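You operate a simulated robot arm through the tools that you are given. There is no shell and no other tool.

You are at the controls of a simulated robot arm. One attempt, no reset.

TASK
Open the shop: unbolt the door, show OPEN, back and vats lights on.
Fine: leave the other two light switches on.

It is judged by the outcome, as a careful person would: the job done as asked, and still so three seconds after it is handed in. It fails if anything else is knocked over, pushed out of place, dropped, spilled or broken.

THE ROBOT
A 6-joint arm with a three-finger gripper, fixed in place. Base frame: the origin is on the floor under the middle of its stand, x ahead of it, y to its left, z up. Units: mm, rad, N and s.
It reaches about 1213 mm from its shoulder. Its first joint turns from -2.897 to 2.897 rad. Payload 4.89 kg.
The TCP is the grasp point between the finger pads, 30 mm short of the fingertips. In the tool frame z runs along the fingers and y along their closing line. The gripper opens to 164 mm; its body begins 125 mm behind the TCP.
Orientation is told as [roll, pitch, yaw] about the base's x, y, z axes, in that order, counted from this pose: with the fingers straight down and closing along the base's y, the tool's x points along the base's -x, its y along +y and its z along -z.

THE INTERFACE
- The arm moves only by the tool nudge_tool. Its argument "deltas" is a list of rows, each an object (a shift or turn left out is 0, a gripper value left out holds the last) with "offset": the shift along the tool's x, y, z in cm, a list of three; "dr": the turn, a rotation vector about the tool's x, y, z in rad, a list of three; "jaw": the finger opening in cm, from 0 to 16.4. In form: [{"offset": [x, y, z], "dr": [wx, wy, wz], "jaw": jaw}, ...]. A call has 1 to 20 rows; each row is the pose to reach, as a shift and turn from the pose commanded when the call began, along the tool's axes at that moment. A row lasts 0.2 s, in which the tool goes at most 50 mm and 0.15 rad; a call with a longer step from one row to the next is refused whole, and so is a gripper value outside its range. Where a pose cannot be reached the arm comes as near as it can. A force on the tool above 90 N (or 10 N above the force at the start of the call, whichever is more), or a blocked arm, ends the call early, and 0.2 s more pass. Each finger travels about 108 mm/s and halts on what it meets, pressing with about 29 N; the grip force reading is that of the motor and also rises with nothing between the fingers. The clock runs only during rows and for 0.2 s after the last one: add rows that repeat a pose to give the fingers time. It gives the time, the measured TCP pose, the force on the tool (base axes), the opening and the grip force at its end, in the units of the frame above (readings bear some noise), with the torque about the TCP (base axes, N m) and any sound that the robot's microphone picked up.
- Cameras (640 x 400 px; columns grow to the right, rows downward): "scene" is fixed at [398.3, 642, 1777.5]; the picture's right is [-0.70, -0.71, 0.00], its down [-0.39, 0.39, -0.84] and it looks along [0.59, -0.59, -0.55] (base axes); focal length 284 px, centre (320, 200). "wrist" rides on the gripper at [76, -2, -152] in the tool frame; the picture's right is [0.02, 1.00, 0.00], its down [-0.88, 0.02, -0.47] and it looks along [-0.47, 0.01, 0.88] (tool axes); focal length 247 px, centre (320, 200). There is no depth. A picture from a camera that has moved, and an enlarged one, comes with that camera's place and axes in the base frame and with its lens. The place of the scene camera against the robot may be out by one fixed shift of up to 18 mm in any direction.
- snapshot(camera): a new picture of that camera. No time passes.
- slide_trunk(by): moves the trunk up (or, below 0, down) by that many mm; the arm rides with it, the base frame stays. It gives what a move gives, with no picture.
- enlarge(camera, box): a new picture of the part [left, top, right, bottom] of that camera's present view, enlarged. No time passes.
- finish_job(): hands the job in; it is judged then, once.

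Nothing tells you positions but the pictures and the camera data. Unless the task says otherwise, let go and move clear before handing in.

The tools are called after "Call:" by a JSON object that holds its "api" and its "payload". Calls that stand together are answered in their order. nudge_tool: Moves the arm, as the interface text tells. Its arguments: {"type":"object","properties":{"deltas":{"type":"array"}},"required":["deltas"]} The other tools are called the same way: slide_trunk (by) moves the trunk up or down; snapshot (camera) takes a picture; enlarge (camera, box) takes an enlarged picture of a part of a camera's view; finish_job () hands the job in.

At the start:

```text
clock: 0.0
eef_pos: [596.1, 130.9, 1573.9]
tool_rot: [0.001, 0.0, -0.001]
contact_force: [0.0, -0.1, -0.2]
moment: [0.0, 0.01, -0.02]
finger_gap: 163.9
finger_force: 0.0
trunk travel left (down, up): [-275.0, 115.0]
```

scene: 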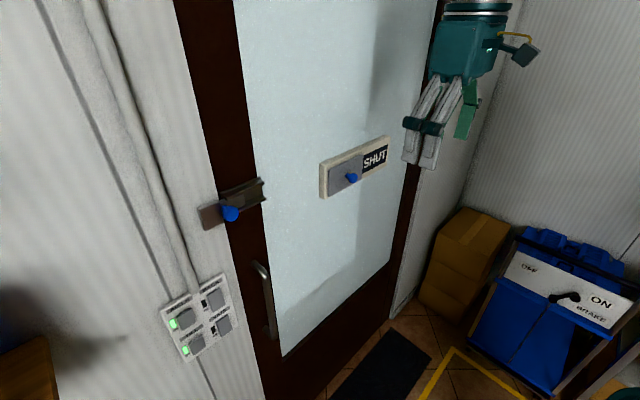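
wrist: 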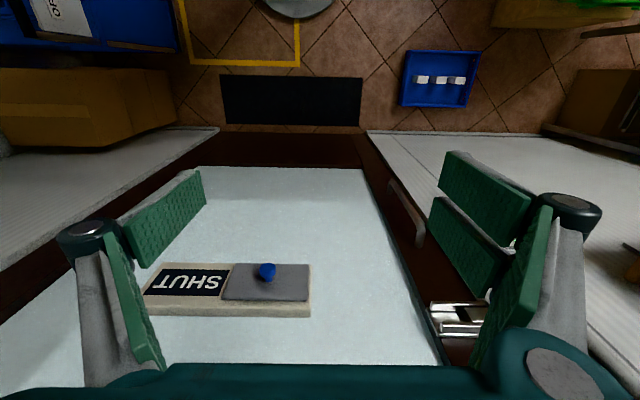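

I see a door ahead with a bolt on its left edge, a sliding SHUT/OPEN sign on the glass, and a panel of four light switches to the left. I'll take closer pictures first.

Call:
{"api": "enlarge", "payload": {"camera": "scene", "box": [140, 260, 260, 370]}}

Call:
{"api": "enlarge", "payload": {"camera": "scene", "box": [180, 160, 290, 240]}}

Call:
{"api": "enlarge", "payload": {"camera": "scene", "box": [300, 120, 410, 210]}}

Call:
{"api": "enlarge", "payload": {"camera": "wrist", "box": [120, 150, 520, 400]}}

```text
3.64 times, centred on (200, 315) of scene
camera zoom: at [398.3, 642.0, 1777.5], right [-0.7, -0.71, 0.0], down [-0.39, 0.39, -0.84], along [0.59, -0.59, -0.55], focal length 1033 px, centre (756, -218)
```

zoom: 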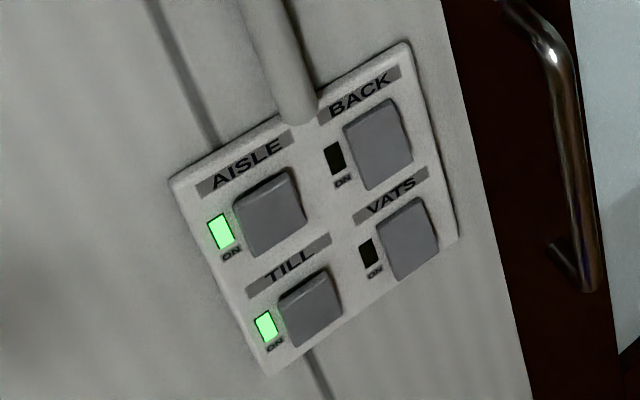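

```text
5.00 times, centred on (235, 200) of scene
camera zoom: at [398.3, 642.0, 1777.5], right [-0.7, -0.71, 0.0], down [-0.39, 0.39, -0.84], along [0.59, -0.59, -0.55], focal length 1420 px, centre (745, 200)
```

zoom: 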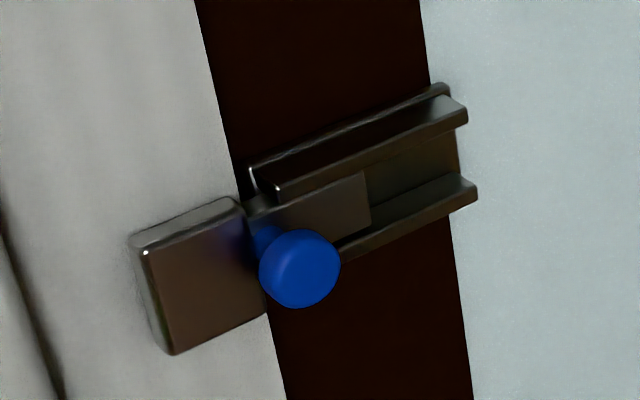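

```text
4.44 times, centred on (355, 165) of scene
camera zoom: at [398.3, 642.0, 1777.5], right [-0.7, -0.71, 0.0], down [-0.39, 0.39, -0.84], along [0.59, -0.59, -0.55], focal length 1262 px, centre (164, 356)
```

zoom: 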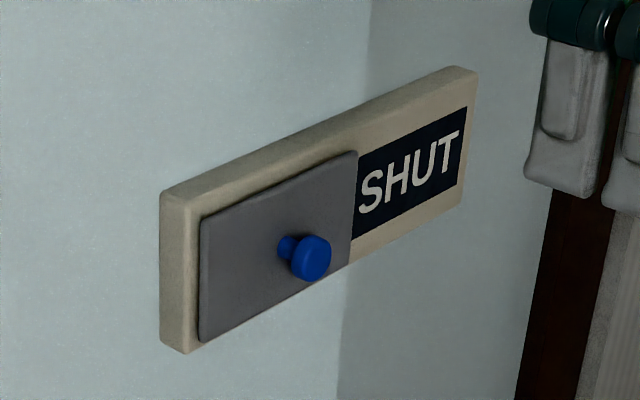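

```text
1.60 times, centred on (320, 275) of wrist
camera zoom: at [518.3, 128.1, 1726.3], right [-0.02, 1.0, 0.0], down [0.88, 0.02, 0.47], along [0.47, 0.01, -0.88], focal length 395 px, centre (320, 80)
```

zoom: 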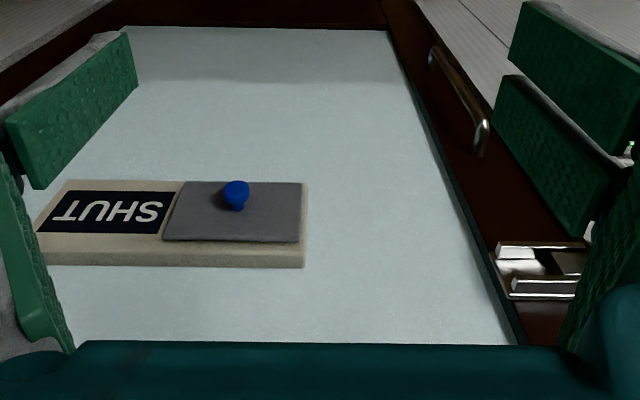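

The door is roughly a plane at x ≈ 900, with the sign knob near (865, 33, 1365), the bolt knob near (865, 436, 1430) and the switches near (900, 505, 1180/1067). I'll turn the gripper to point at the door while staying well back from it.

Call:
{"api": "nudge_tool", "payload": {"deltas": [{"dr": [0, -0.14, 0]}, {"dr": [0, -0.28, 0]}, {"dr": [0, -0.42, 0]}, {"dr": [0, -0.56, 0]}, {"dr": [0, -0.7, 0]}, {"dr": [0, -0.84, 0]}, {"dr": [0, -0.98, 0]}, {"dr": [0, -1.12, 0]}, {"dr": [0, -1.26, 0]}, {"dr": [0, -1.4, 0]}, {"dr": [0, -1.5708, 0]}]}}

```text
refused: row 11 steps farther than a row can; nothing moved
```

The last step was too large, so nothing moved. I'll resend it with even steps.

Call:
{"api": "nudge_tool", "payload": {"deltas": [{"dr": [0, -0.1428, 0]}, {"dr": [0, -0.2856, 0]}, {"dr": [0, -0.4284, 0]}, {"dr": [0, -0.5712, 0]}, {"dr": [0, -0.714, 0]}, {"dr": [0, -0.8568, 0]}, {"dr": [0, -0.9996, 0]}, {"dr": [0, -1.1424, 0]}, {"dr": [0, -1.2852, 0]}, {"dr": [0, -1.428, 0]}, {"dr": [0, -1.5708, 0]}, {"dr": [0, -1.5708, 0]}]}}

Call:
{"api": "snapshot", "payload": {"camera": "wrist"}}

Call:
{"api": "snapshot", "payload": {"camera": "scene"}}

```text
clock: 2.6
eef_pos: [595.2, 130.5, 1574.2]
tool_rot: [2.925, -1.571, -2.923]
contact_force: [0.0, 0.0, -0.2]
moment: [-0.01, 0.04, 0.0]
finger_gap: 164.1
finger_force: 0.0
trunk travel left (down, up): [-275.0, 115.0]
```

```text
taken
camera wrist: at [442.3, 128.4, 1497.2], right [0.0, 1.0, -0.02], down [-0.47, 0.02, 0.88], along [0.88, 0.01, 0.47], focal length 247 px, centre (320, 200)
```

wrist: 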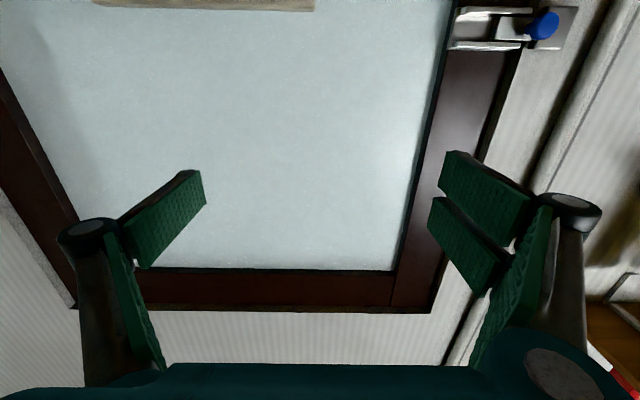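

```text
taken
```

scene: 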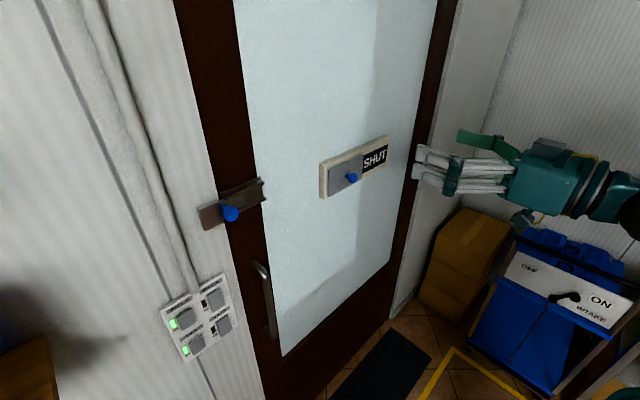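

The gripper is now level and facing the door. I'll lower it to the sign's height and line it up, still well back from the door.

Call:
{"api": "nudge_tool", "payload": {"deltas": [{"offset": [4, -2, 0]}, {"offset": [8, -4, 0]}, {"offset": [12, -6, 0]}, {"offset": [16, -8, 0]}, {"offset": [20, -9.7, 0]}, {"offset": [20, -9.7, 0]}]}}

Call:
{"api": "snapshot", "payload": {"camera": "wrist"}}

Call:
{"api": "snapshot", "payload": {"camera": "scene"}}

```text
clock: 4.0
eef_pos: [596.9, 33.5, 1374.1]
tool_rot: [-0.217, -1.57, 0.215]
contact_force: [0.8, -0.6, -0.5]
moment: [0.02, -0.05, 0.0]
finger_gap: 163.9
finger_force: 0.0
trunk travel left (down, up): [-275.0, 115.0]
```

```text
taken
camera wrist: at [444.5, 31.7, 1298.1], right [0.0, 1.0, -0.02], down [-0.47, 0.02, 0.88], along [0.88, 0.01, 0.47], focal length 247 px, centre (320, 200)
```

wrist: 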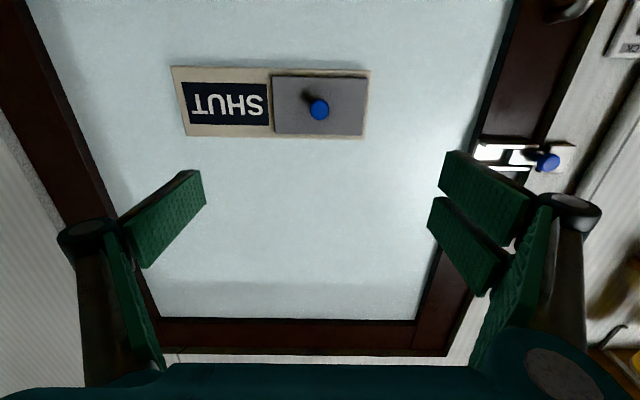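

```text
taken
```

scene: 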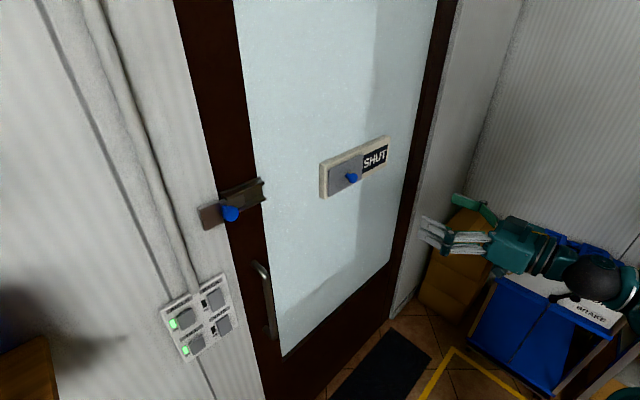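

Call:
{"api": "enlarge", "payload": {"camera": "wrist", "box": [160, 50, 400, 160]}}

Call:
{"api": "enlarge", "payload": {"camera": "wrist", "box": [440, 100, 640, 200]}}

```text
2.67 times, centred on (280, 105) of wrist
camera zoom: at [444.5, 31.7, 1298.1], right [0.0, 1.0, -0.02], down [-0.47, 0.02, 0.88], along [0.88, 0.01, 0.47], focal length 659 px, centre (427, 453)
```

zoom: 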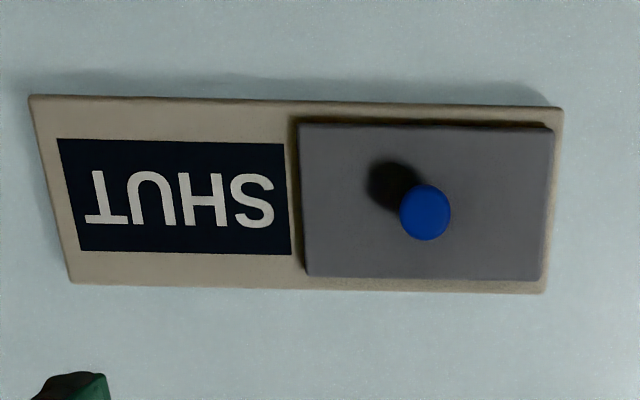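

```text
3.20 times, centred on (540, 150) of wrist
camera zoom: at [444.5, 31.7, 1298.1], right [0.0, 1.0, -0.02], down [-0.47, 0.02, 0.88], along [0.88, 0.01, 0.47], focal length 790 px, centre (-384, 360)
```

zoom: 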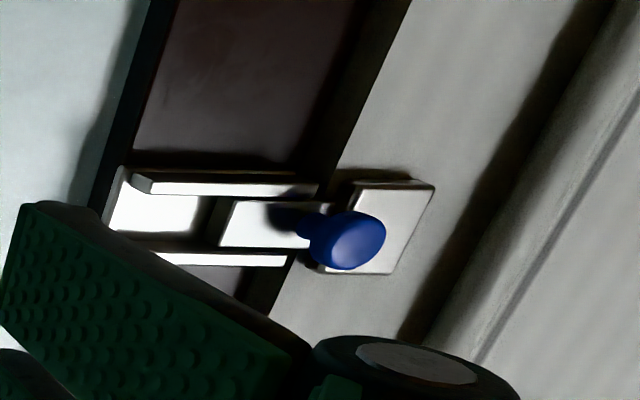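

The sign knob triangulates to about (871, 32, 1358), and the cover's face to x ≈ 898. I'll narrow the fingers to straddle the knob, line up with it, and move partway in to check.

Call:
{"api": "nudge_tool", "payload": {"deltas": [{"offset": [1.6, -0.18, 0], "jaw": 6}, {"offset": [1.6, -0.18, 3], "jaw": 6}, {"offset": [1.6, -0.18, 6], "jaw": 6}, {"offset": [1.6, -0.18, 9], "jaw": 6}, {"offset": [1.6, -0.18, 12], "jaw": 6}, {"offset": [1.6, -0.18, 15], "jaw": 6}, {"offset": [1.6, -0.18, 15], "jaw": 6}]}}

Call:
{"api": "snapshot", "payload": {"camera": "wrist"}}

Call:
{"api": "snapshot", "payload": {"camera": "scene"}}

```text
clock: 5.6
eef_pos: [747.1, 30.7, 1358.5]
tool_rot: [-0.188, -1.571, 0.19]
contact_force: [0.9, 0.4, -1.2]
moment: [-0.02, -0.05, -0.04]
finger_gap: 60.1
finger_force: 0.0
trunk travel left (down, up): [-275.0, 115.0]
```

```text
taken
camera wrist: at [593.3, 29.1, 1281.9], right [0.0, 1.0, -0.02], down [-0.47, 0.02, 0.88], along [0.88, 0.01, 0.47], focal length 247 px, centre (320, 200)
```

wrist: 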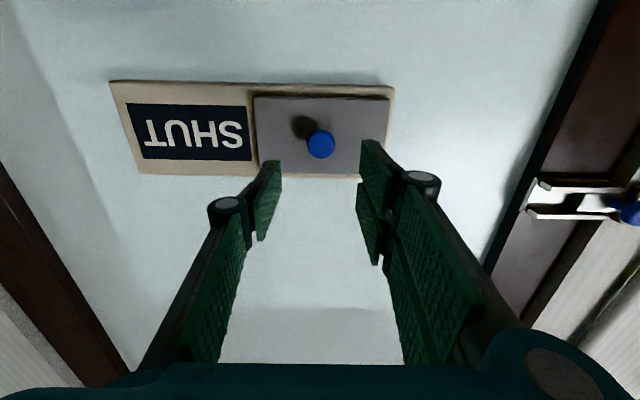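

```text
taken
```

scene: 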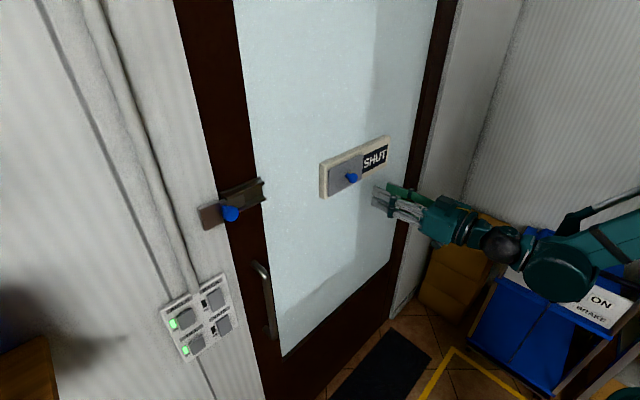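

The knob sits centred between the fingers. I'll advance so the fingertips straddle it, stopping about 10 mm short of the cover.

Call:
{"api": "nudge_tool", "payload": {"deltas": [{"offset": [0, 0.1, 3]}, {"offset": [0, 0.1, 6]}, {"offset": [0, 0.1, 8.5]}, {"offset": [0, 0.1, 10]}, {"offset": [0, 0.1, 10.8]}, {"offset": [0, 0.1, 10.8]}]}}

Call:
{"api": "snapshot", "payload": {"camera": "wrist"}}

Call:
{"api": "enlarge", "payload": {"camera": "scene", "box": [290, 110, 470, 230]}}

```text
clock: 7.0
eef_pos: [853.4, 31.5, 1358.2]
tool_rot: [-0.549, -1.572, 0.547]
contact_force: [0.1, 0.0, 0.4]
moment: [0.02, 0.0, -0.02]
finger_gap: 59.9
finger_force: 0.0
trunk travel left (down, up): [-275.0, 115.0]
```

```text
taken
camera wrist: at [700.3, 29.7, 1281.5], right [0.0, 1.0, -0.02], down [-0.47, 0.02, 0.88], along [0.88, 0.01, 0.47], focal length 247 px, centre (320, 200)
```

wrist: 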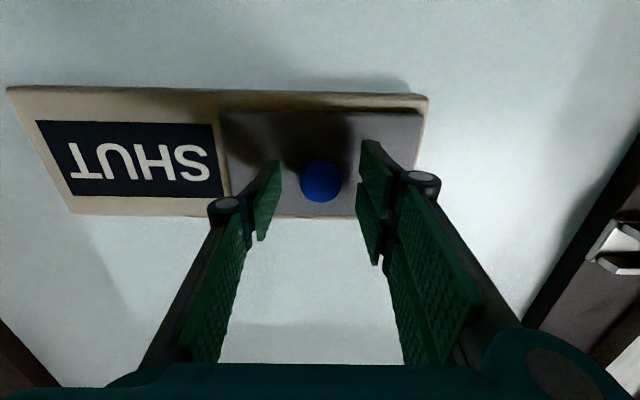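

```text
3.33 times, centred on (380, 170) of scene
camera zoom: at [398.3, 642.0, 1777.5], right [-0.7, -0.71, 0.0], down [-0.39, 0.39, -0.84], along [0.59, -0.59, -0.55], focal length 947 px, centre (120, 300)
```

zoom: 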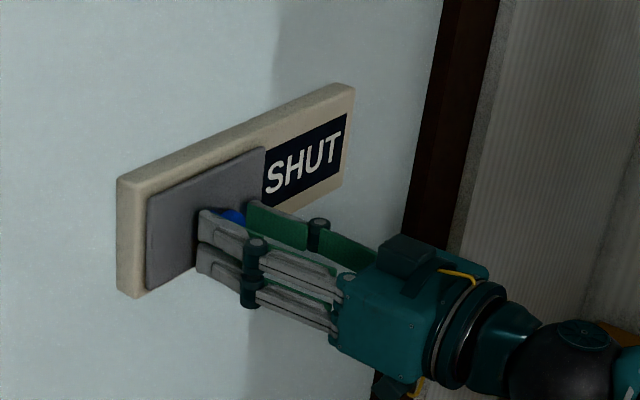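

The fingers straddle the knob. I'll narrow slightly and slide the cover to the right (-y) in stages.

Call:
{"api": "nudge_tool", "payload": {"deltas": [{"offset": [0, 0, 0], "jaw": 4.2}, {"offset": [0, -1, 0], "jaw": 4.2}, {"offset": [0, -2.5, 0], "jaw": 4.2}, {"offset": [0, -4, 0], "jaw": 4.2}, {"offset": [0, -5.5, 0], "jaw": 4.2}, {"offset": [0, -7, 0], "jaw": 4.2}, {"offset": [0, -8.5, 0], "jaw": 4.2}, {"offset": [0, -10, 0], "jaw": 4.2}]}}

Call:
{"api": "snapshot", "payload": {"camera": "wrist"}}

Call:
{"api": "enlarge", "payload": {"camera": "scene", "box": [290, 110, 470, 230]}}

```text
clock: 8.8
eef_pos: [853.1, -69.3, 1358.7]
tool_rot: [-1.823, -1.571, 1.824]
contact_force: [0.1, 0.1, -0.6]
moment: [0.02, -0.02, -0.03]
finger_gap: 42.2
finger_force: 0.1
trunk travel left (down, up): [-275.0, 115.0]
```

```text
taken
camera wrist: at [699.9, -69.9, 1281.3], right [0.0, 1.0, -0.02], down [-0.47, 0.02, 0.88], along [0.88, 0.01, 0.47], focal length 247 px, centre (320, 200)
```

wrist: 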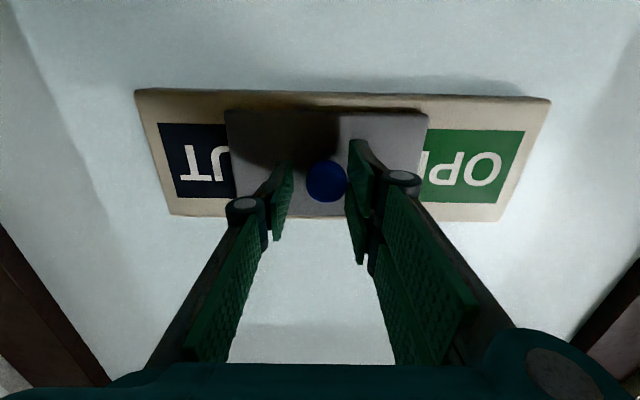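

```text
3.33 times, centred on (380, 170) of scene
camera zoom: at [398.3, 642.0, 1777.5], right [-0.7, -0.71, 0.0], down [-0.39, 0.39, -0.84], along [0.59, -0.59, -0.55], focal length 947 px, centre (120, 300)
```

zoom: 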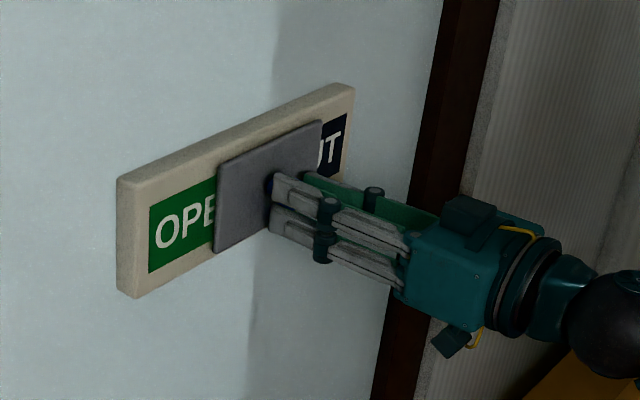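

The cover slides freely and OPEN is appearing. About 60 mm remains to the end, so I'll continue in smaller steps.

Call:
{"api": "nudge_tool", "payload": {"deltas": [{"offset": [0, -1.2, 0]}, {"offset": [0, -2.4, 0]}, {"offset": [0, -3.6, 0]}, {"offset": [0, -4.6, 0]}, {"offset": [0, -5.2, 0]}, {"offset": [0, -5.6, 0]}, {"offset": [0, -5.6, 0]}]}}

Call:
{"api": "snapshot", "payload": {"camera": "wrist"}}

Call:
{"api": "enlarge", "payload": {"camera": "scene", "box": [290, 110, 470, 230]}}

```text
clock: 10.4
eef_pos: [853.8, -123.9, 1358.2]
tool_rot: [-1.972, -1.571, 1.973]
contact_force: [0.8, -0.2, 0.0]
moment: [0.0, -0.02, 0.02]
finger_gap: 42.1
finger_force: 0.0
trunk travel left (down, up): [-275.0, 115.0]
```

```text
taken
camera wrist: at [700.8, -126.0, 1282.0], right [0.0, 1.0, -0.02], down [-0.47, 0.02, 0.88], along [0.88, 0.01, 0.47], focal length 247 px, centre (320, 200)
```

wrist: 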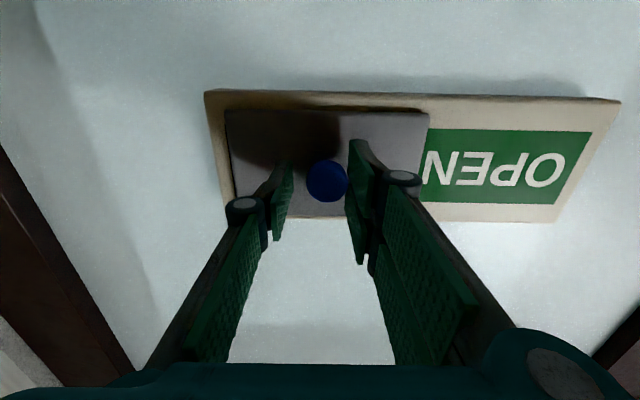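

```text
3.33 times, centred on (380, 170) of scene
camera zoom: at [398.3, 642.0, 1777.5], right [-0.7, -0.71, 0.0], down [-0.39, 0.39, -0.84], along [0.59, -0.59, -0.55], focal length 947 px, centre (120, 300)
```

zoom: 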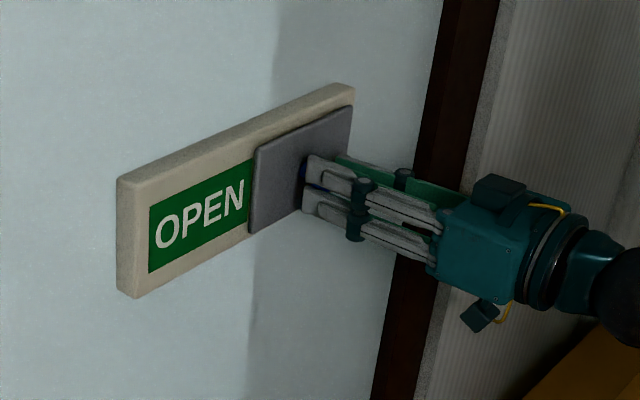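

OPEN is almost fully clear, with the cover a few millimetres from its end. I'll nudge it gently to the stop.

Call:
{"api": "nudge_tool", "payload": {"deltas": [{"offset": [0, -0.2, 0]}, {"offset": [0, -0.4, 0]}, {"offset": [0, -0.4, 0]}]}}

```text
clock: 11.2
eef_pos: [853.5, -128.9, 1358.1]
tool_rot: [-2.188, -1.571, 2.188]
contact_force: [-0.3, 0.6, 0.2]
moment: [-0.01, -0.04, 0.0]
finger_gap: 42.2
finger_force: 0.8
trunk travel left (down, up): [-275.0, 115.0]
```

Call:
{"api": "nudge_tool", "payload": {"deltas": [{"offset": [0, -0.2, 0]}, {"offset": [0, -0.4, 0]}, {"offset": [0, -0.4, 0]}]}}

Call:
{"api": "snapshot", "payload": {"camera": "wrist"}}

Call:
{"api": "enlarge", "payload": {"camera": "scene", "box": [300, 120, 410, 210]}}

```text
clock: 12.0
eef_pos: [855.1, -132.4, 1358.3]
tool_rot: [-2.087, -1.57, 2.089]
contact_force: [0.8, -1.1, -0.9]
moment: [0.02, 0.01, -0.01]
finger_gap: 41.8
finger_force: 0.1
trunk travel left (down, up): [-275.0, 115.0]
```

```text
taken
camera wrist: at [700.4, -133.8, 1281.6], right [0.0, 1.0, -0.02], down [-0.47, 0.02, 0.88], along [0.88, 0.01, 0.47], focal length 247 px, centre (320, 200)
```

wrist: 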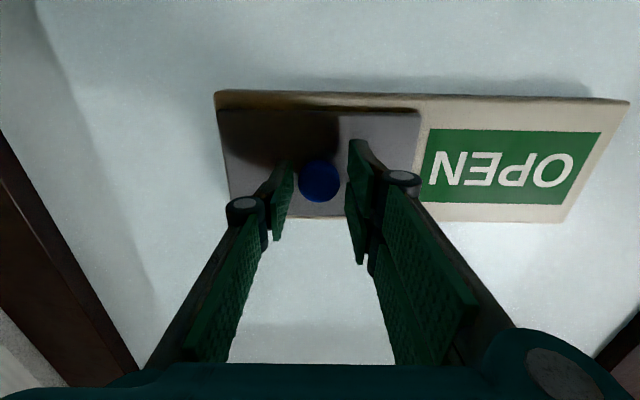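

```text
4.44 times, centred on (355, 165) of scene
camera zoom: at [398.3, 642.0, 1777.5], right [-0.7, -0.71, 0.0], down [-0.39, 0.39, -0.84], along [0.59, -0.59, -0.55], focal length 1262 px, centre (164, 356)
```

zoom: 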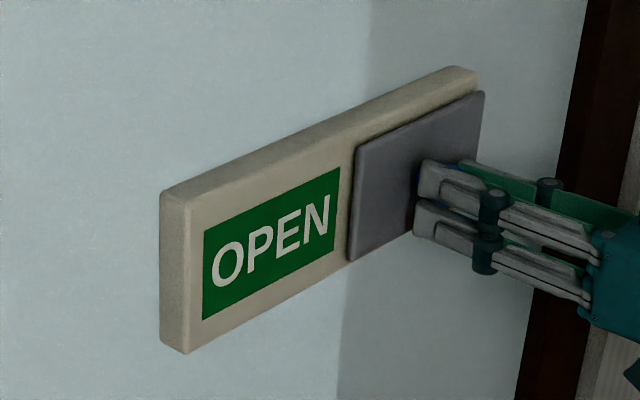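

OPEN is fully shown and the cover rests at its end. I'll back straight off the knob and move over towards the bolt at a safe distance from the door.

Call:
{"api": "nudge_tool", "payload": {"deltas": [{"offset": [0, 0, -4]}, {"offset": [0, 0, -8.5]}, {"offset": [0, 0, -13]}, {"offset": [0, 0, -17.5]}, {"offset": [0, 0, -20]}, {"offset": [-0.5, 4.5, -20]}, {"offset": [-1, 9, -20]}, {"offset": [-2, 13.5, -20]}, {"offset": [-3, 18, -20]}, {"offset": [-4, 22.5, -20]}, {"offset": [-5, 27, -20]}, {"offset": [-6, 31.5, -20]}, {"offset": [-7, 36, -20]}, {"offset": [-8, 40.5, -20]}, {"offset": [-8, 45, -20]}, {"offset": [-8, 49.5, -20]}, {"offset": [-8, 53, -20]}, {"offset": [-8, 53, -20]}]}}

Call:
{"api": "snapshot", "payload": {"camera": "wrist"}}

Call:
{"api": "snapshot", "payload": {"camera": "scene"}}

```text
clock: 15.8
eef_pos: [654.7, 398.4, 1437.0]
tool_rot: [-1.191, -1.571, 1.192]
contact_force: [0.1, 1.2, -0.7]
moment: [0.0, -0.08, -0.18]
finger_gap: 41.7
finger_force: 0.1
trunk travel left (down, up): [-275.0, 115.0]
```

```text
taken
camera wrist: at [500.3, 397.1, 1360.7], right [0.0, 1.0, -0.02], down [-0.47, 0.02, 0.88], along [0.88, 0.01, 0.47], focal length 247 px, centre (320, 200)
```

wrist: 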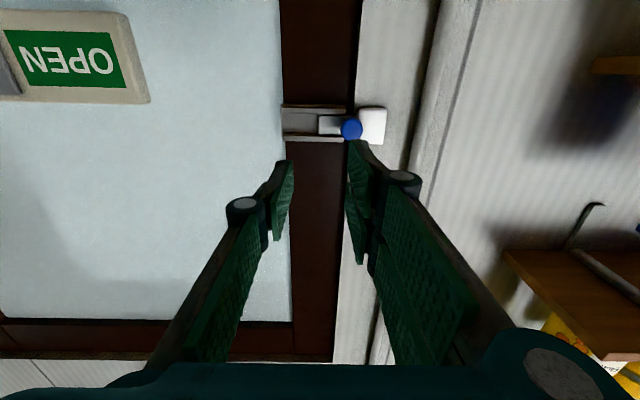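

```text
taken
```

scene: 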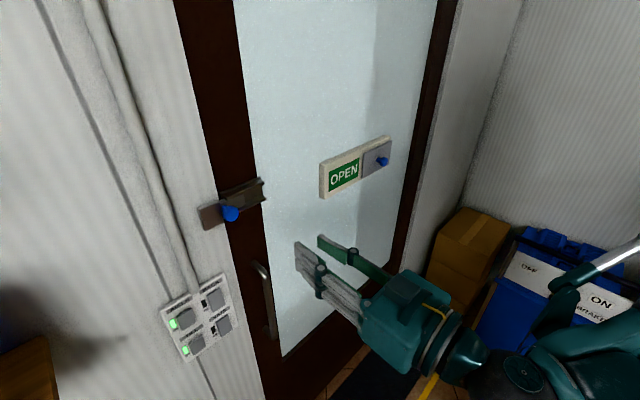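

Call:
{"api": "enlarge", "payload": {"camera": "wrist", "box": [260, 80, 420, 180]}}

Call:
{"api": "enlarge", "payload": {"camera": "scene", "box": [300, 120, 410, 210]}}

```text
4.00 times, centred on (340, 130) of wrist
camera zoom: at [500.3, 397.1, 1360.7], right [0.0, 1.0, -0.02], down [-0.47, 0.02, 0.88], along [0.88, 0.01, 0.47], focal length 988 px, centre (240, 480)
```

zoom: 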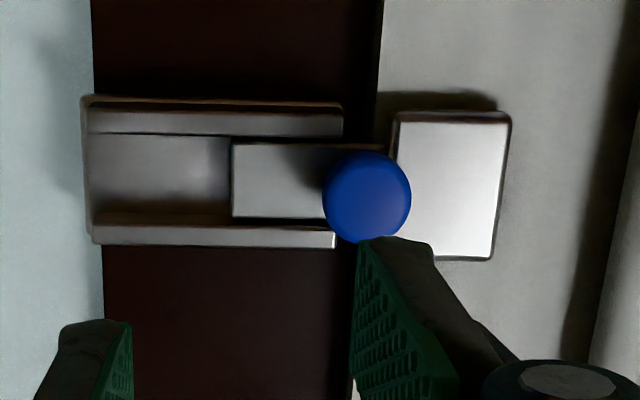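

```text
4.44 times, centred on (355, 165) of scene
camera zoom: at [398.3, 642.0, 1777.5], right [-0.7, -0.71, 0.0], down [-0.39, 0.39, -0.84], along [0.59, -0.59, -0.55], focal length 1262 px, centre (164, 356)
```

zoom: 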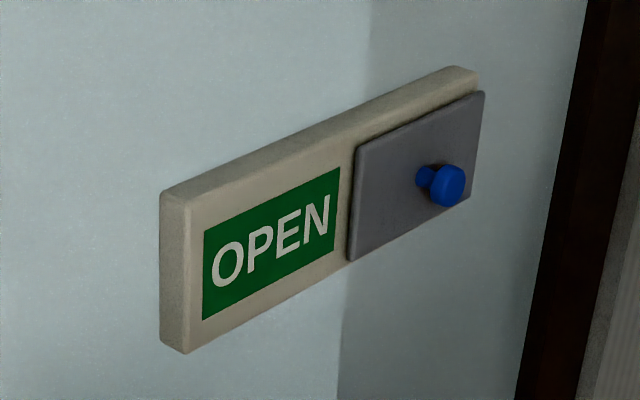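

The sign is settled at OPEN. The bolt knob is near (865, 444, 1437) with the keeper just to its left. I'll take a second view from higher up to fix their depths before going in.

Call:
{"api": "nudge_tool", "payload": {"deltas": [{"offset": [-4, 0, 0]}, {"offset": [-8, 0, 0]}, {"offset": [-10, 0, 0]}, {"offset": [-10, 0, 0]}]}}

Call:
{"api": "enlarge", "payload": {"camera": "wrist", "box": [260, 0, 420, 100]}}

```text
clock: 16.8
eef_pos: [652.4, 398.2, 1540.3]
tool_rot: [2.847, -1.571, -2.847]
contact_force: [-0.9, 0.9, -0.2]
moment: [-0.01, 0.0, 0.03]
finger_gap: 42.0
finger_force: 0.1
trunk travel left (down, up): [-275.0, 115.0]
```

```text
4.00 times, centred on (340, 50) of wrist
camera zoom: at [499.6, 395.7, 1462.7], right [0.0, 1.0, -0.02], down [-0.47, 0.02, 0.88], along [0.88, 0.01, 0.47], focal length 988 px, centre (240, 800)
```

zoom: 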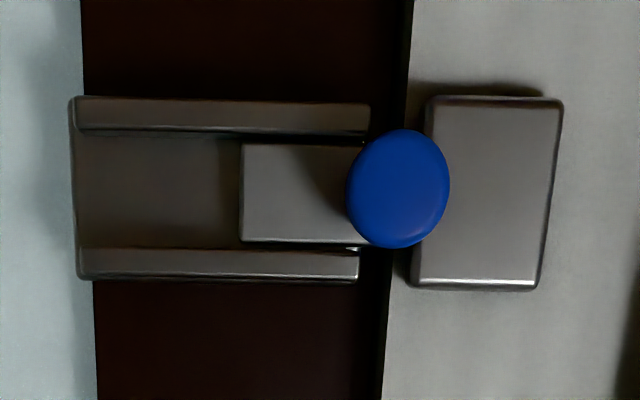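

The triangulation puts the bolt knob's centre at (867, 445, 1438) and the keeper's front at x ≈ 885. I'll line up with a 50 mm gap and stop just short of the knob to check.

Call:
{"api": "nudge_tool", "payload": {"deltas": [{"offset": [4, 2, 0], "jaw": 5}, {"offset": [8, 4, 0], "jaw": 5}, {"offset": [10, 4.6, 2], "jaw": 5}, {"offset": [10, 4.6, 6], "jaw": 5}, {"offset": [10, 4.6, 10], "jaw": 5}, {"offset": [10, 4.6, 13], "jaw": 5}, {"offset": [10, 4.6, 15], "jaw": 5}, {"offset": [10, 4.6, 15], "jaw": 5}]}}

Call:
{"api": "snapshot", "payload": {"camera": "wrist"}}

Call:
{"api": "enlarge", "payload": {"camera": "scene", "box": [180, 140, 340, 260]}}

```text
clock: 18.6
eef_pos: [804.4, 444.4, 1438.0]
tool_rot: [-0.473, -1.57, 0.475]
contact_force: [0.6, 0.6, 0.3]
moment: [0.01, -0.02, -0.01]
finger_gap: 50.0
finger_force: 0.1
trunk travel left (down, up): [-275.0, 115.0]
```

```text
taken
camera wrist: at [651.2, 442.1, 1360.8], right [0.0, 1.0, -0.02], down [-0.47, 0.02, 0.88], along [0.88, 0.01, 0.47], focal length 247 px, centre (320, 200)
```

wrist: 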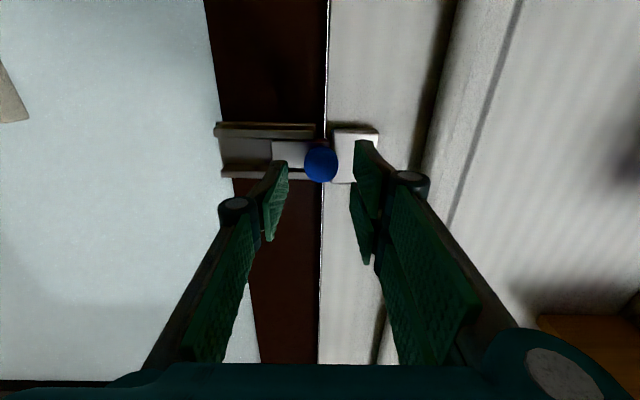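

```text
3.33 times, centred on (260, 200) of scene
camera zoom: at [398.3, 642.0, 1777.5], right [-0.7, -0.71, 0.0], down [-0.39, 0.39, -0.84], along [0.59, -0.59, -0.55], focal length 947 px, centre (520, 200)
```

zoom: 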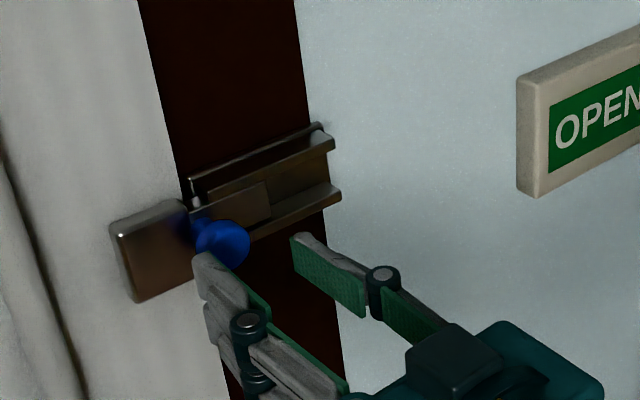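

Well aligned. I'll advance about 43 mm so the fingertips pass the knob but stay short of the keeper.

Call:
{"api": "nudge_tool", "payload": {"deltas": [{"offset": [0, 0.1, 1.5]}, {"offset": [0, 0.1, 3]}, {"offset": [0, 0.1, 3.8]}, {"offset": [0, 0.1, 4.3]}, {"offset": [0, 0.1, 4.3]}]}}

Call:
{"api": "snapshot", "payload": {"camera": "wrist"}}

Call:
{"api": "enlarge", "payload": {"camera": "scene", "box": [180, 140, 340, 260]}}

```text
clock: 19.8
eef_pos: [846.1, 444.3, 1437.9]
tool_rot: [-2.723, -1.572, 2.724]
contact_force: [0.2, 0.3, -0.1]
moment: [-0.02, -0.02, 0.03]
finger_gap: 50.0
finger_force: 0.0
trunk travel left (down, up): [-275.0, 115.0]
```

```text
taken
camera wrist: at [693.7, 443.8, 1361.0], right [0.0, 1.0, -0.02], down [-0.47, 0.02, 0.88], along [0.88, 0.01, 0.47], focal length 247 px, centre (320, 200)
```

wrist: 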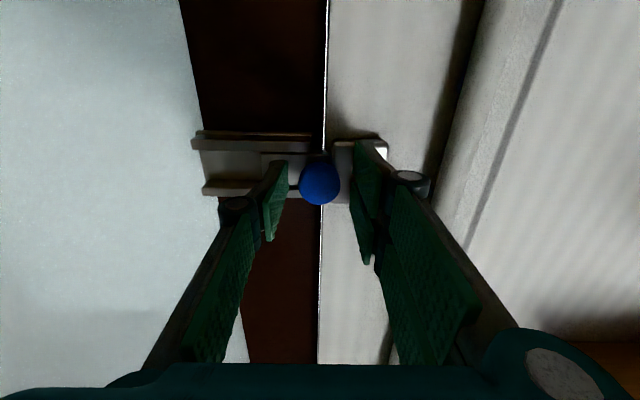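

```text
3.33 times, centred on (260, 200) of scene
camera zoom: at [398.3, 642.0, 1777.5], right [-0.7, -0.71, 0.0], down [-0.39, 0.39, -0.84], along [0.59, -0.59, -0.55], focal length 947 px, centre (520, 200)
```

zoom: 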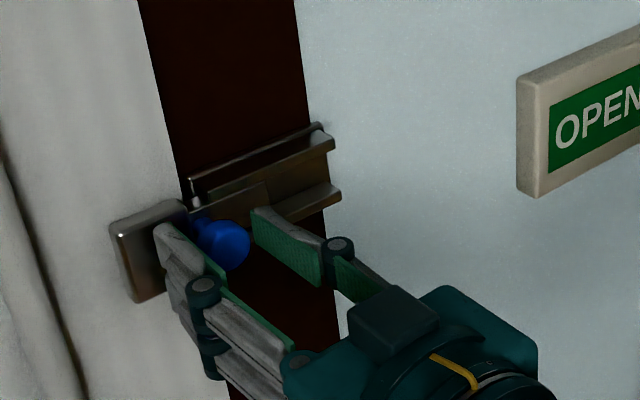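

The fingers straddle the bolt knob with no contact yet. I'll slide it right (-y) in small steps.

Call:
{"api": "nudge_tool", "payload": {"deltas": [{"offset": [0, -0.8, 0]}, {"offset": [0, -1.6, 0]}, {"offset": [0, -2.4, 0]}, {"offset": [0, -3.2, 0]}, {"offset": [0, -4, 0]}, {"offset": [0, -4, 0]}]}}

Call:
{"api": "snapshot", "payload": {"camera": "wrist"}}

Call:
{"api": "enlarge", "payload": {"camera": "scene", "box": [180, 140, 340, 260]}}

```text
clock: 21.2
eef_pos: [846.4, 405.0, 1437.4]
tool_rot: [-2.243, -1.571, 2.243]
contact_force: [1.0, 0.3, -0.2]
moment: [0.02, 0.03, 0.02]
finger_gap: 50.0
finger_force: 0.3
trunk travel left (down, up): [-275.0, 115.0]
```

```text
taken
camera wrist: at [693.6, 403.0, 1361.2], right [0.0, 1.0, -0.02], down [-0.47, 0.02, 0.88], along [0.88, 0.01, 0.47], focal length 247 px, centre (320, 200)
```

wrist: 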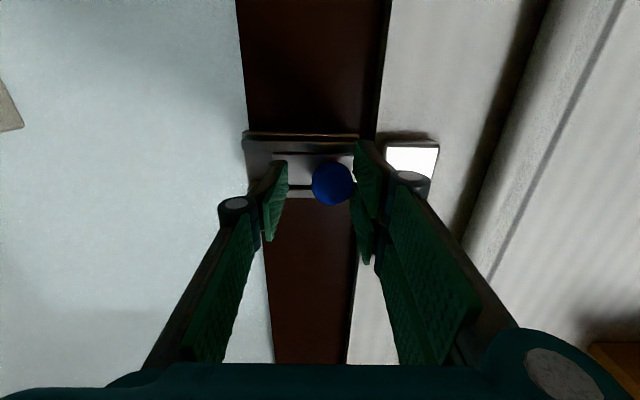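

```text
3.33 times, centred on (260, 200) of scene
camera zoom: at [398.3, 642.0, 1777.5], right [-0.7, -0.71, 0.0], down [-0.39, 0.39, -0.84], along [0.59, -0.59, -0.55], focal length 947 px, centre (520, 200)
```

zoom: 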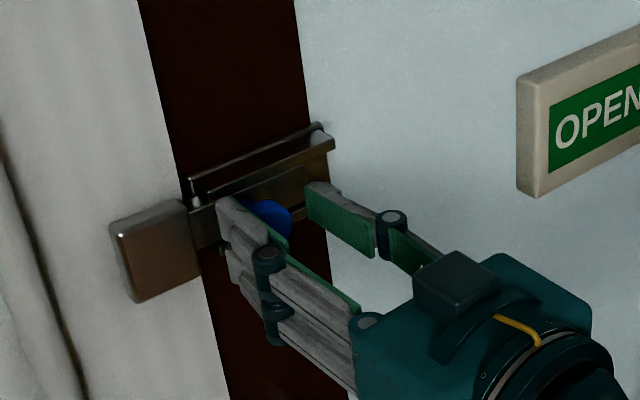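

The bolt is sliding easily, about 30 mm so far. I'll continue to its end stop.

Call:
{"api": "nudge_tool", "payload": {"deltas": [{"offset": [0, -0.5, 0]}, {"offset": [0, -1, 0]}, {"offset": [0, -1.5, 0]}, {"offset": [0, -1.5, 0]}]}}

Call:
{"api": "snapshot", "payload": {"camera": "wrist"}}

Call:
{"api": "enlarge", "payload": {"camera": "scene", "box": [180, 140, 340, 260]}}

```text
clock: 22.2
eef_pos: [846.7, 391.3, 1438.8]
tool_rot: [-1.564, -1.568, 1.567]
contact_force: [6.9, 16.1, 5.5]
moment: [0.09, -0.07, 0.19]
finger_gap: 56.2
finger_force: 8.4
trunk travel left (down, up): [-275.0, 115.0]
```

```text
taken
camera wrist: at [693.7, 389.6, 1361.2], right [0.0, 1.0, -0.02], down [-0.47, 0.02, 0.88], along [0.88, 0.01, 0.47], focal length 247 px, centre (320, 200)
```

wrist: 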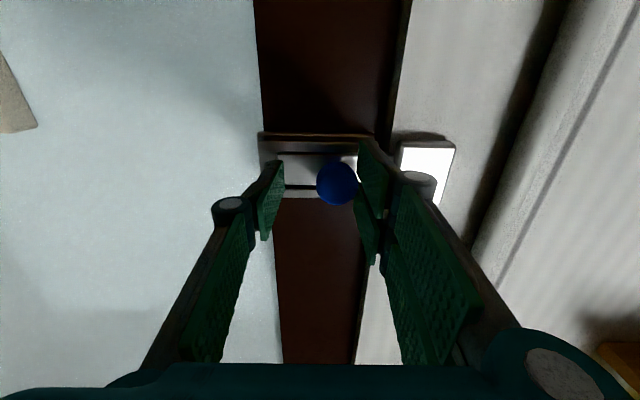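

```text
3.33 times, centred on (260, 200) of scene
camera zoom: at [398.3, 642.0, 1777.5], right [-0.7, -0.71, 0.0], down [-0.39, 0.39, -0.84], along [0.59, -0.59, -0.55], focal length 947 px, centre (520, 200)
```

zoom: 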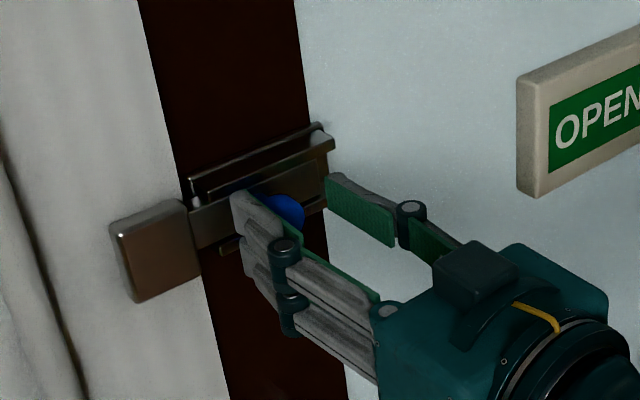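

Resistance has risen to about 16 N with the bolt moved about 42 mm. I'll zoom in to see whether the bar has cleared the keeper.

Call:
{"api": "enlarge", "payload": {"camera": "scene", "box": [195, 170, 275, 220]}}

Call:
{"api": "enlarge", "payload": {"camera": "wrist", "box": [240, 110, 480, 250]}}

```text
8.00 times, centred on (235, 195) of scene
camera zoom: at [398.3, 642.0, 1777.5], right [-0.7, -0.71, 0.0], down [-0.39, 0.39, -0.84], along [0.59, -0.59, -0.55], focal length 2272 px, centre (1000, 240)
```

zoom: 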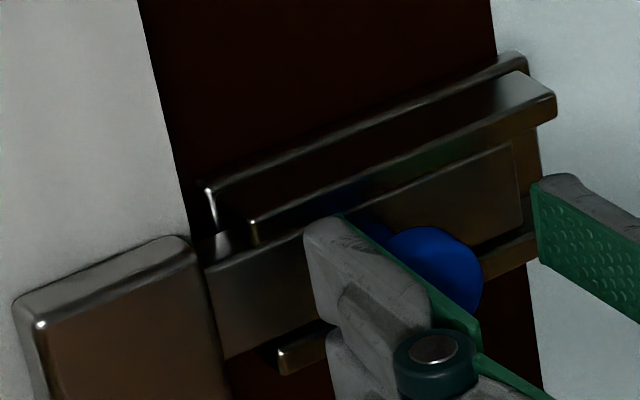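

```text
2.67 times, centred on (360, 180) of wrist
camera zoom: at [693.7, 389.6, 1361.2], right [0.0, 1.0, -0.02], down [-0.47, 0.02, 0.88], along [0.88, 0.01, 0.47], focal length 659 px, centre (213, 253)
```

zoom: 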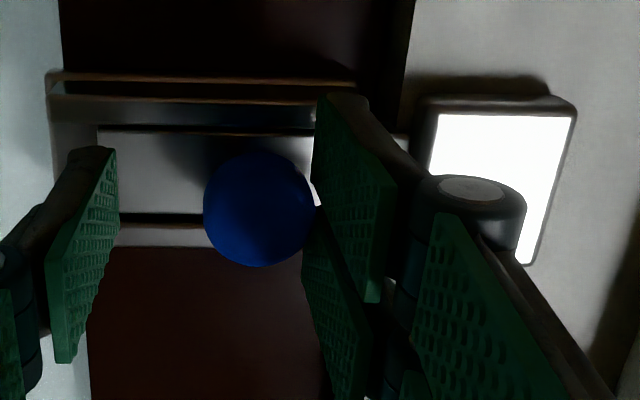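

The bar's end looks right at the keeper's edge, so I can't yet say it's fully out. I'll push a little further to see whether it still moves or has hit the end stop.

Call:
{"api": "nudge_tool", "payload": {"deltas": [{"offset": [0, -0.3, 0]}, {"offset": [0, -0.6, 0]}, {"offset": [0, -0.6, 0]}]}}

Call:
{"api": "enlarge", "payload": {"camera": "wrist", "box": [240, 110, 480, 250]}}

Call:
{"api": "enlarge", "payload": {"camera": "scene", "box": [195, 170, 275, 220]}}

```text
clock: 23.0
eef_pos: [846.8, 387.7, 1437.3]
tool_rot: [-1.583, -1.569, 1.584]
contact_force: [14.4, 37.8, 15.9]
moment: [0.38, -0.31, 0.43]
finger_gap: 63.9
finger_force: 17.5
trunk travel left (down, up): [-275.0, 115.0]
```

```text
2.67 times, centred on (360, 180) of wrist
camera zoom: at [693.8, 385.1, 1361.1], right [0.0, 1.0, -0.02], down [-0.47, 0.02, 0.88], along [0.88, 0.01, 0.47], focal length 659 px, centre (213, 253)
```

zoom: 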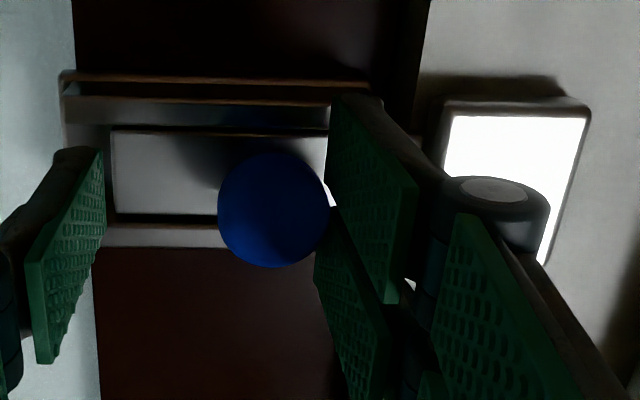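

```text
8.00 times, centred on (235, 195) of scene
camera zoom: at [398.3, 642.0, 1777.5], right [-0.7, -0.71, 0.0], down [-0.39, 0.39, -0.84], along [0.59, -0.59, -0.55], focal length 2272 px, centre (1000, 240)
```

zoom: 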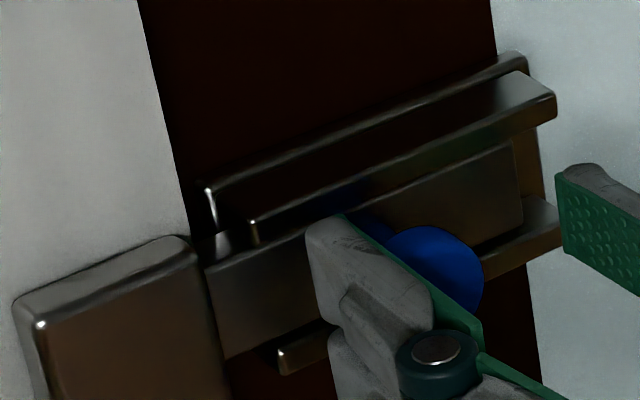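

The bar did not move though the force rose to 38 N, so it is at its end stop. I'll ease off, withdraw straight back and look properly at whether the bar is clear of the keeper.

Call:
{"api": "nudge_tool", "payload": {"deltas": [{"offset": [0, 0.7, 0]}, {"offset": [0, 1.6, 0]}, {"offset": [0, 1.6, 0], "jaw": 6}, {"offset": [0, 1.6, -3], "jaw": 6}, {"offset": [0, 1.6, -7], "jaw": 6}, {"offset": [0, 1.6, -11], "jaw": 6}, {"offset": [-3, 1.6, -15], "jaw": 6}, {"offset": [-6, 1.6, -15], "jaw": 6}, {"offset": [-6, 1.6, -15], "jaw": 6}]}}

Call:
{"api": "snapshot", "payload": {"camera": "wrist"}}

Call:
{"api": "enlarge", "payload": {"camera": "scene", "box": [195, 170, 275, 220]}}

```text
clock: 25.0
eef_pos: [694.8, 399.3, 1498.0]
tool_rot: [2.686, -1.568, -2.682]
contact_force: [-1.2, -1.4, -0.2]
moment: [0.02, 0.04, 0.08]
finger_gap: 60.1
finger_force: 0.1
trunk travel left (down, up): [-275.0, 115.0]
```

```text
taken
camera wrist: at [541.7, 398.0, 1421.3], right [0.0, 1.0, -0.02], down [-0.47, 0.02, 0.88], along [0.88, 0.01, 0.47], focal length 247 px, centre (320, 200)
```

wrist: 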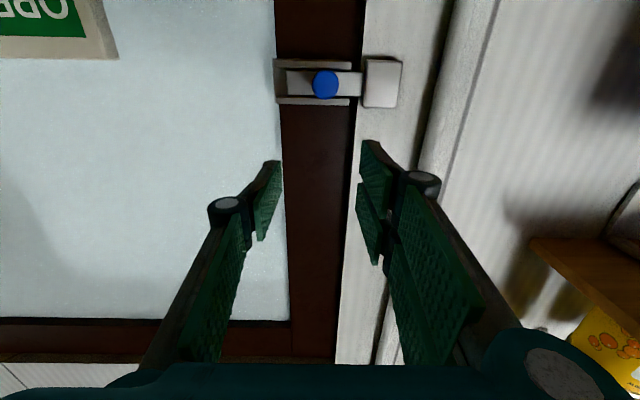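

```text
8.00 times, centred on (235, 195) of scene
camera zoom: at [398.3, 642.0, 1777.5], right [-0.7, -0.71, 0.0], down [-0.39, 0.39, -0.84], along [0.59, -0.59, -0.55], focal length 2272 px, centre (1000, 240)
```

zoom: 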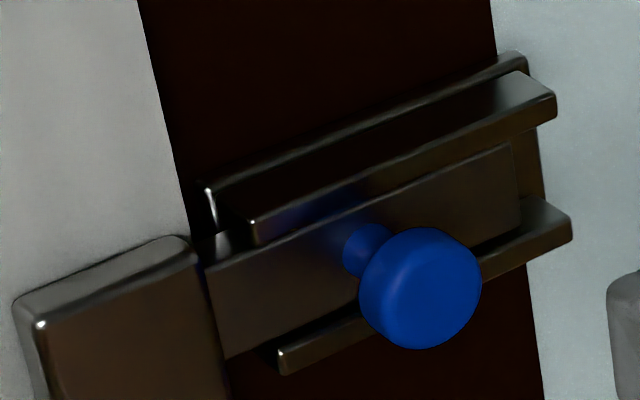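

Call:
{"api": "enlarge", "payload": {"camera": "wrist", "box": [260, 40, 420, 130]}}

Call:
{"api": "enlarge", "payload": {"camera": "wrist", "box": [330, 50, 410, 115]}}

```text
4.00 times, centred on (340, 85) of wrist
camera zoom: at [541.7, 398.0, 1421.3], right [0.0, 1.0, -0.02], down [-0.47, 0.02, 0.88], along [0.88, 0.01, 0.47], focal length 988 px, centre (240, 660)
```

zoom: 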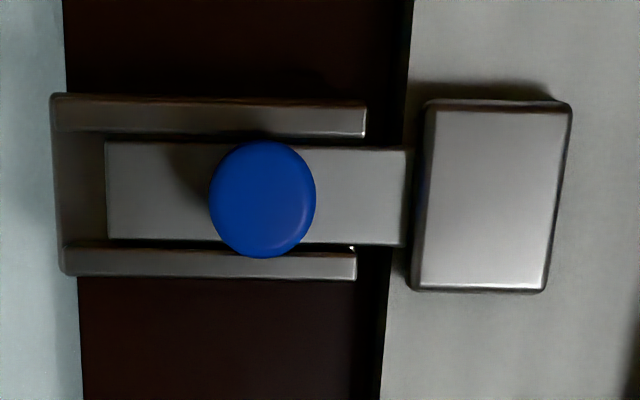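

```text
6.15 times, centred on (370, 82) of wrist
camera zoom: at [541.7, 398.0, 1421.3], right [0.0, 1.0, -0.02], down [-0.47, 0.02, 0.88], along [0.88, 0.01, 0.47], focal length 1520 px, centre (12, 923)
```

zoom: 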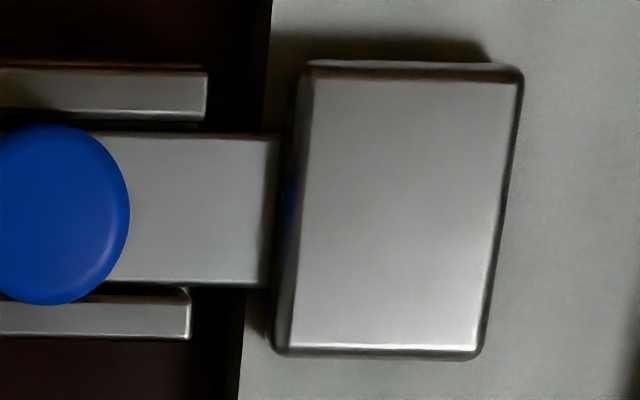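

The bolt stayed drawn: its bar end is now just outside the keeper, and I'll recheck that from below later. Next I'll move down and left to look at the switches from a distance.

Call:
{"api": "nudge_tool", "payload": {"deltas": [{"offset": [4, 1.5, -1]}, {"offset": [8, 3, -2]}, {"offset": [12, 4.5, -3]}, {"offset": [16, 6, -4]}, {"offset": [20, 7.5, -4.5]}, {"offset": [24, 9, -4.5]}, {"offset": [26, 10, -4.5]}, {"offset": [26, 10, -4.5]}]}}

Call:
{"api": "snapshot", "payload": {"camera": "wrist"}}

Call:
{"api": "snapshot", "payload": {"camera": "scene"}}

```text
clock: 26.8
eef_pos: [651.8, 500.2, 1238.6]
tool_rot: [-1.115, -1.57, 1.114]
contact_force: [0.2, 1.0, 0.1]
moment: [0.01, -0.05, -0.17]
finger_gap: 59.9
finger_force: 0.0
trunk travel left (down, up): [-275.0, 115.0]
```

```text
taken
camera wrist: at [498.4, 498.8, 1161.4], right [0.0, 1.0, -0.02], down [-0.47, 0.02, 0.88], along [0.88, 0.01, 0.47], focal length 247 px, centre (320, 200)
```

wrist: 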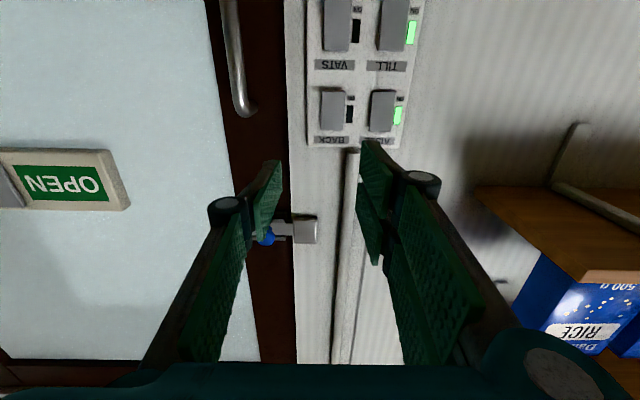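

```text
taken
```

scene: 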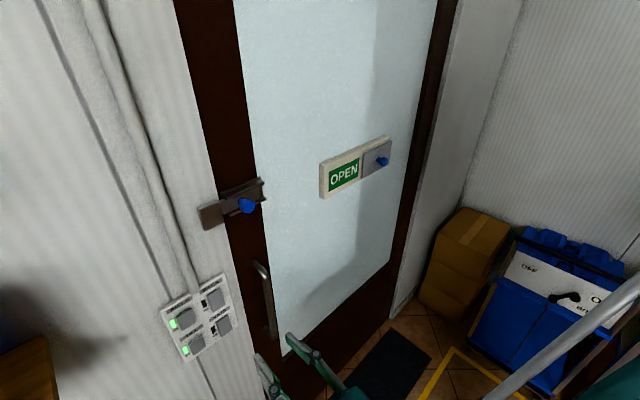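

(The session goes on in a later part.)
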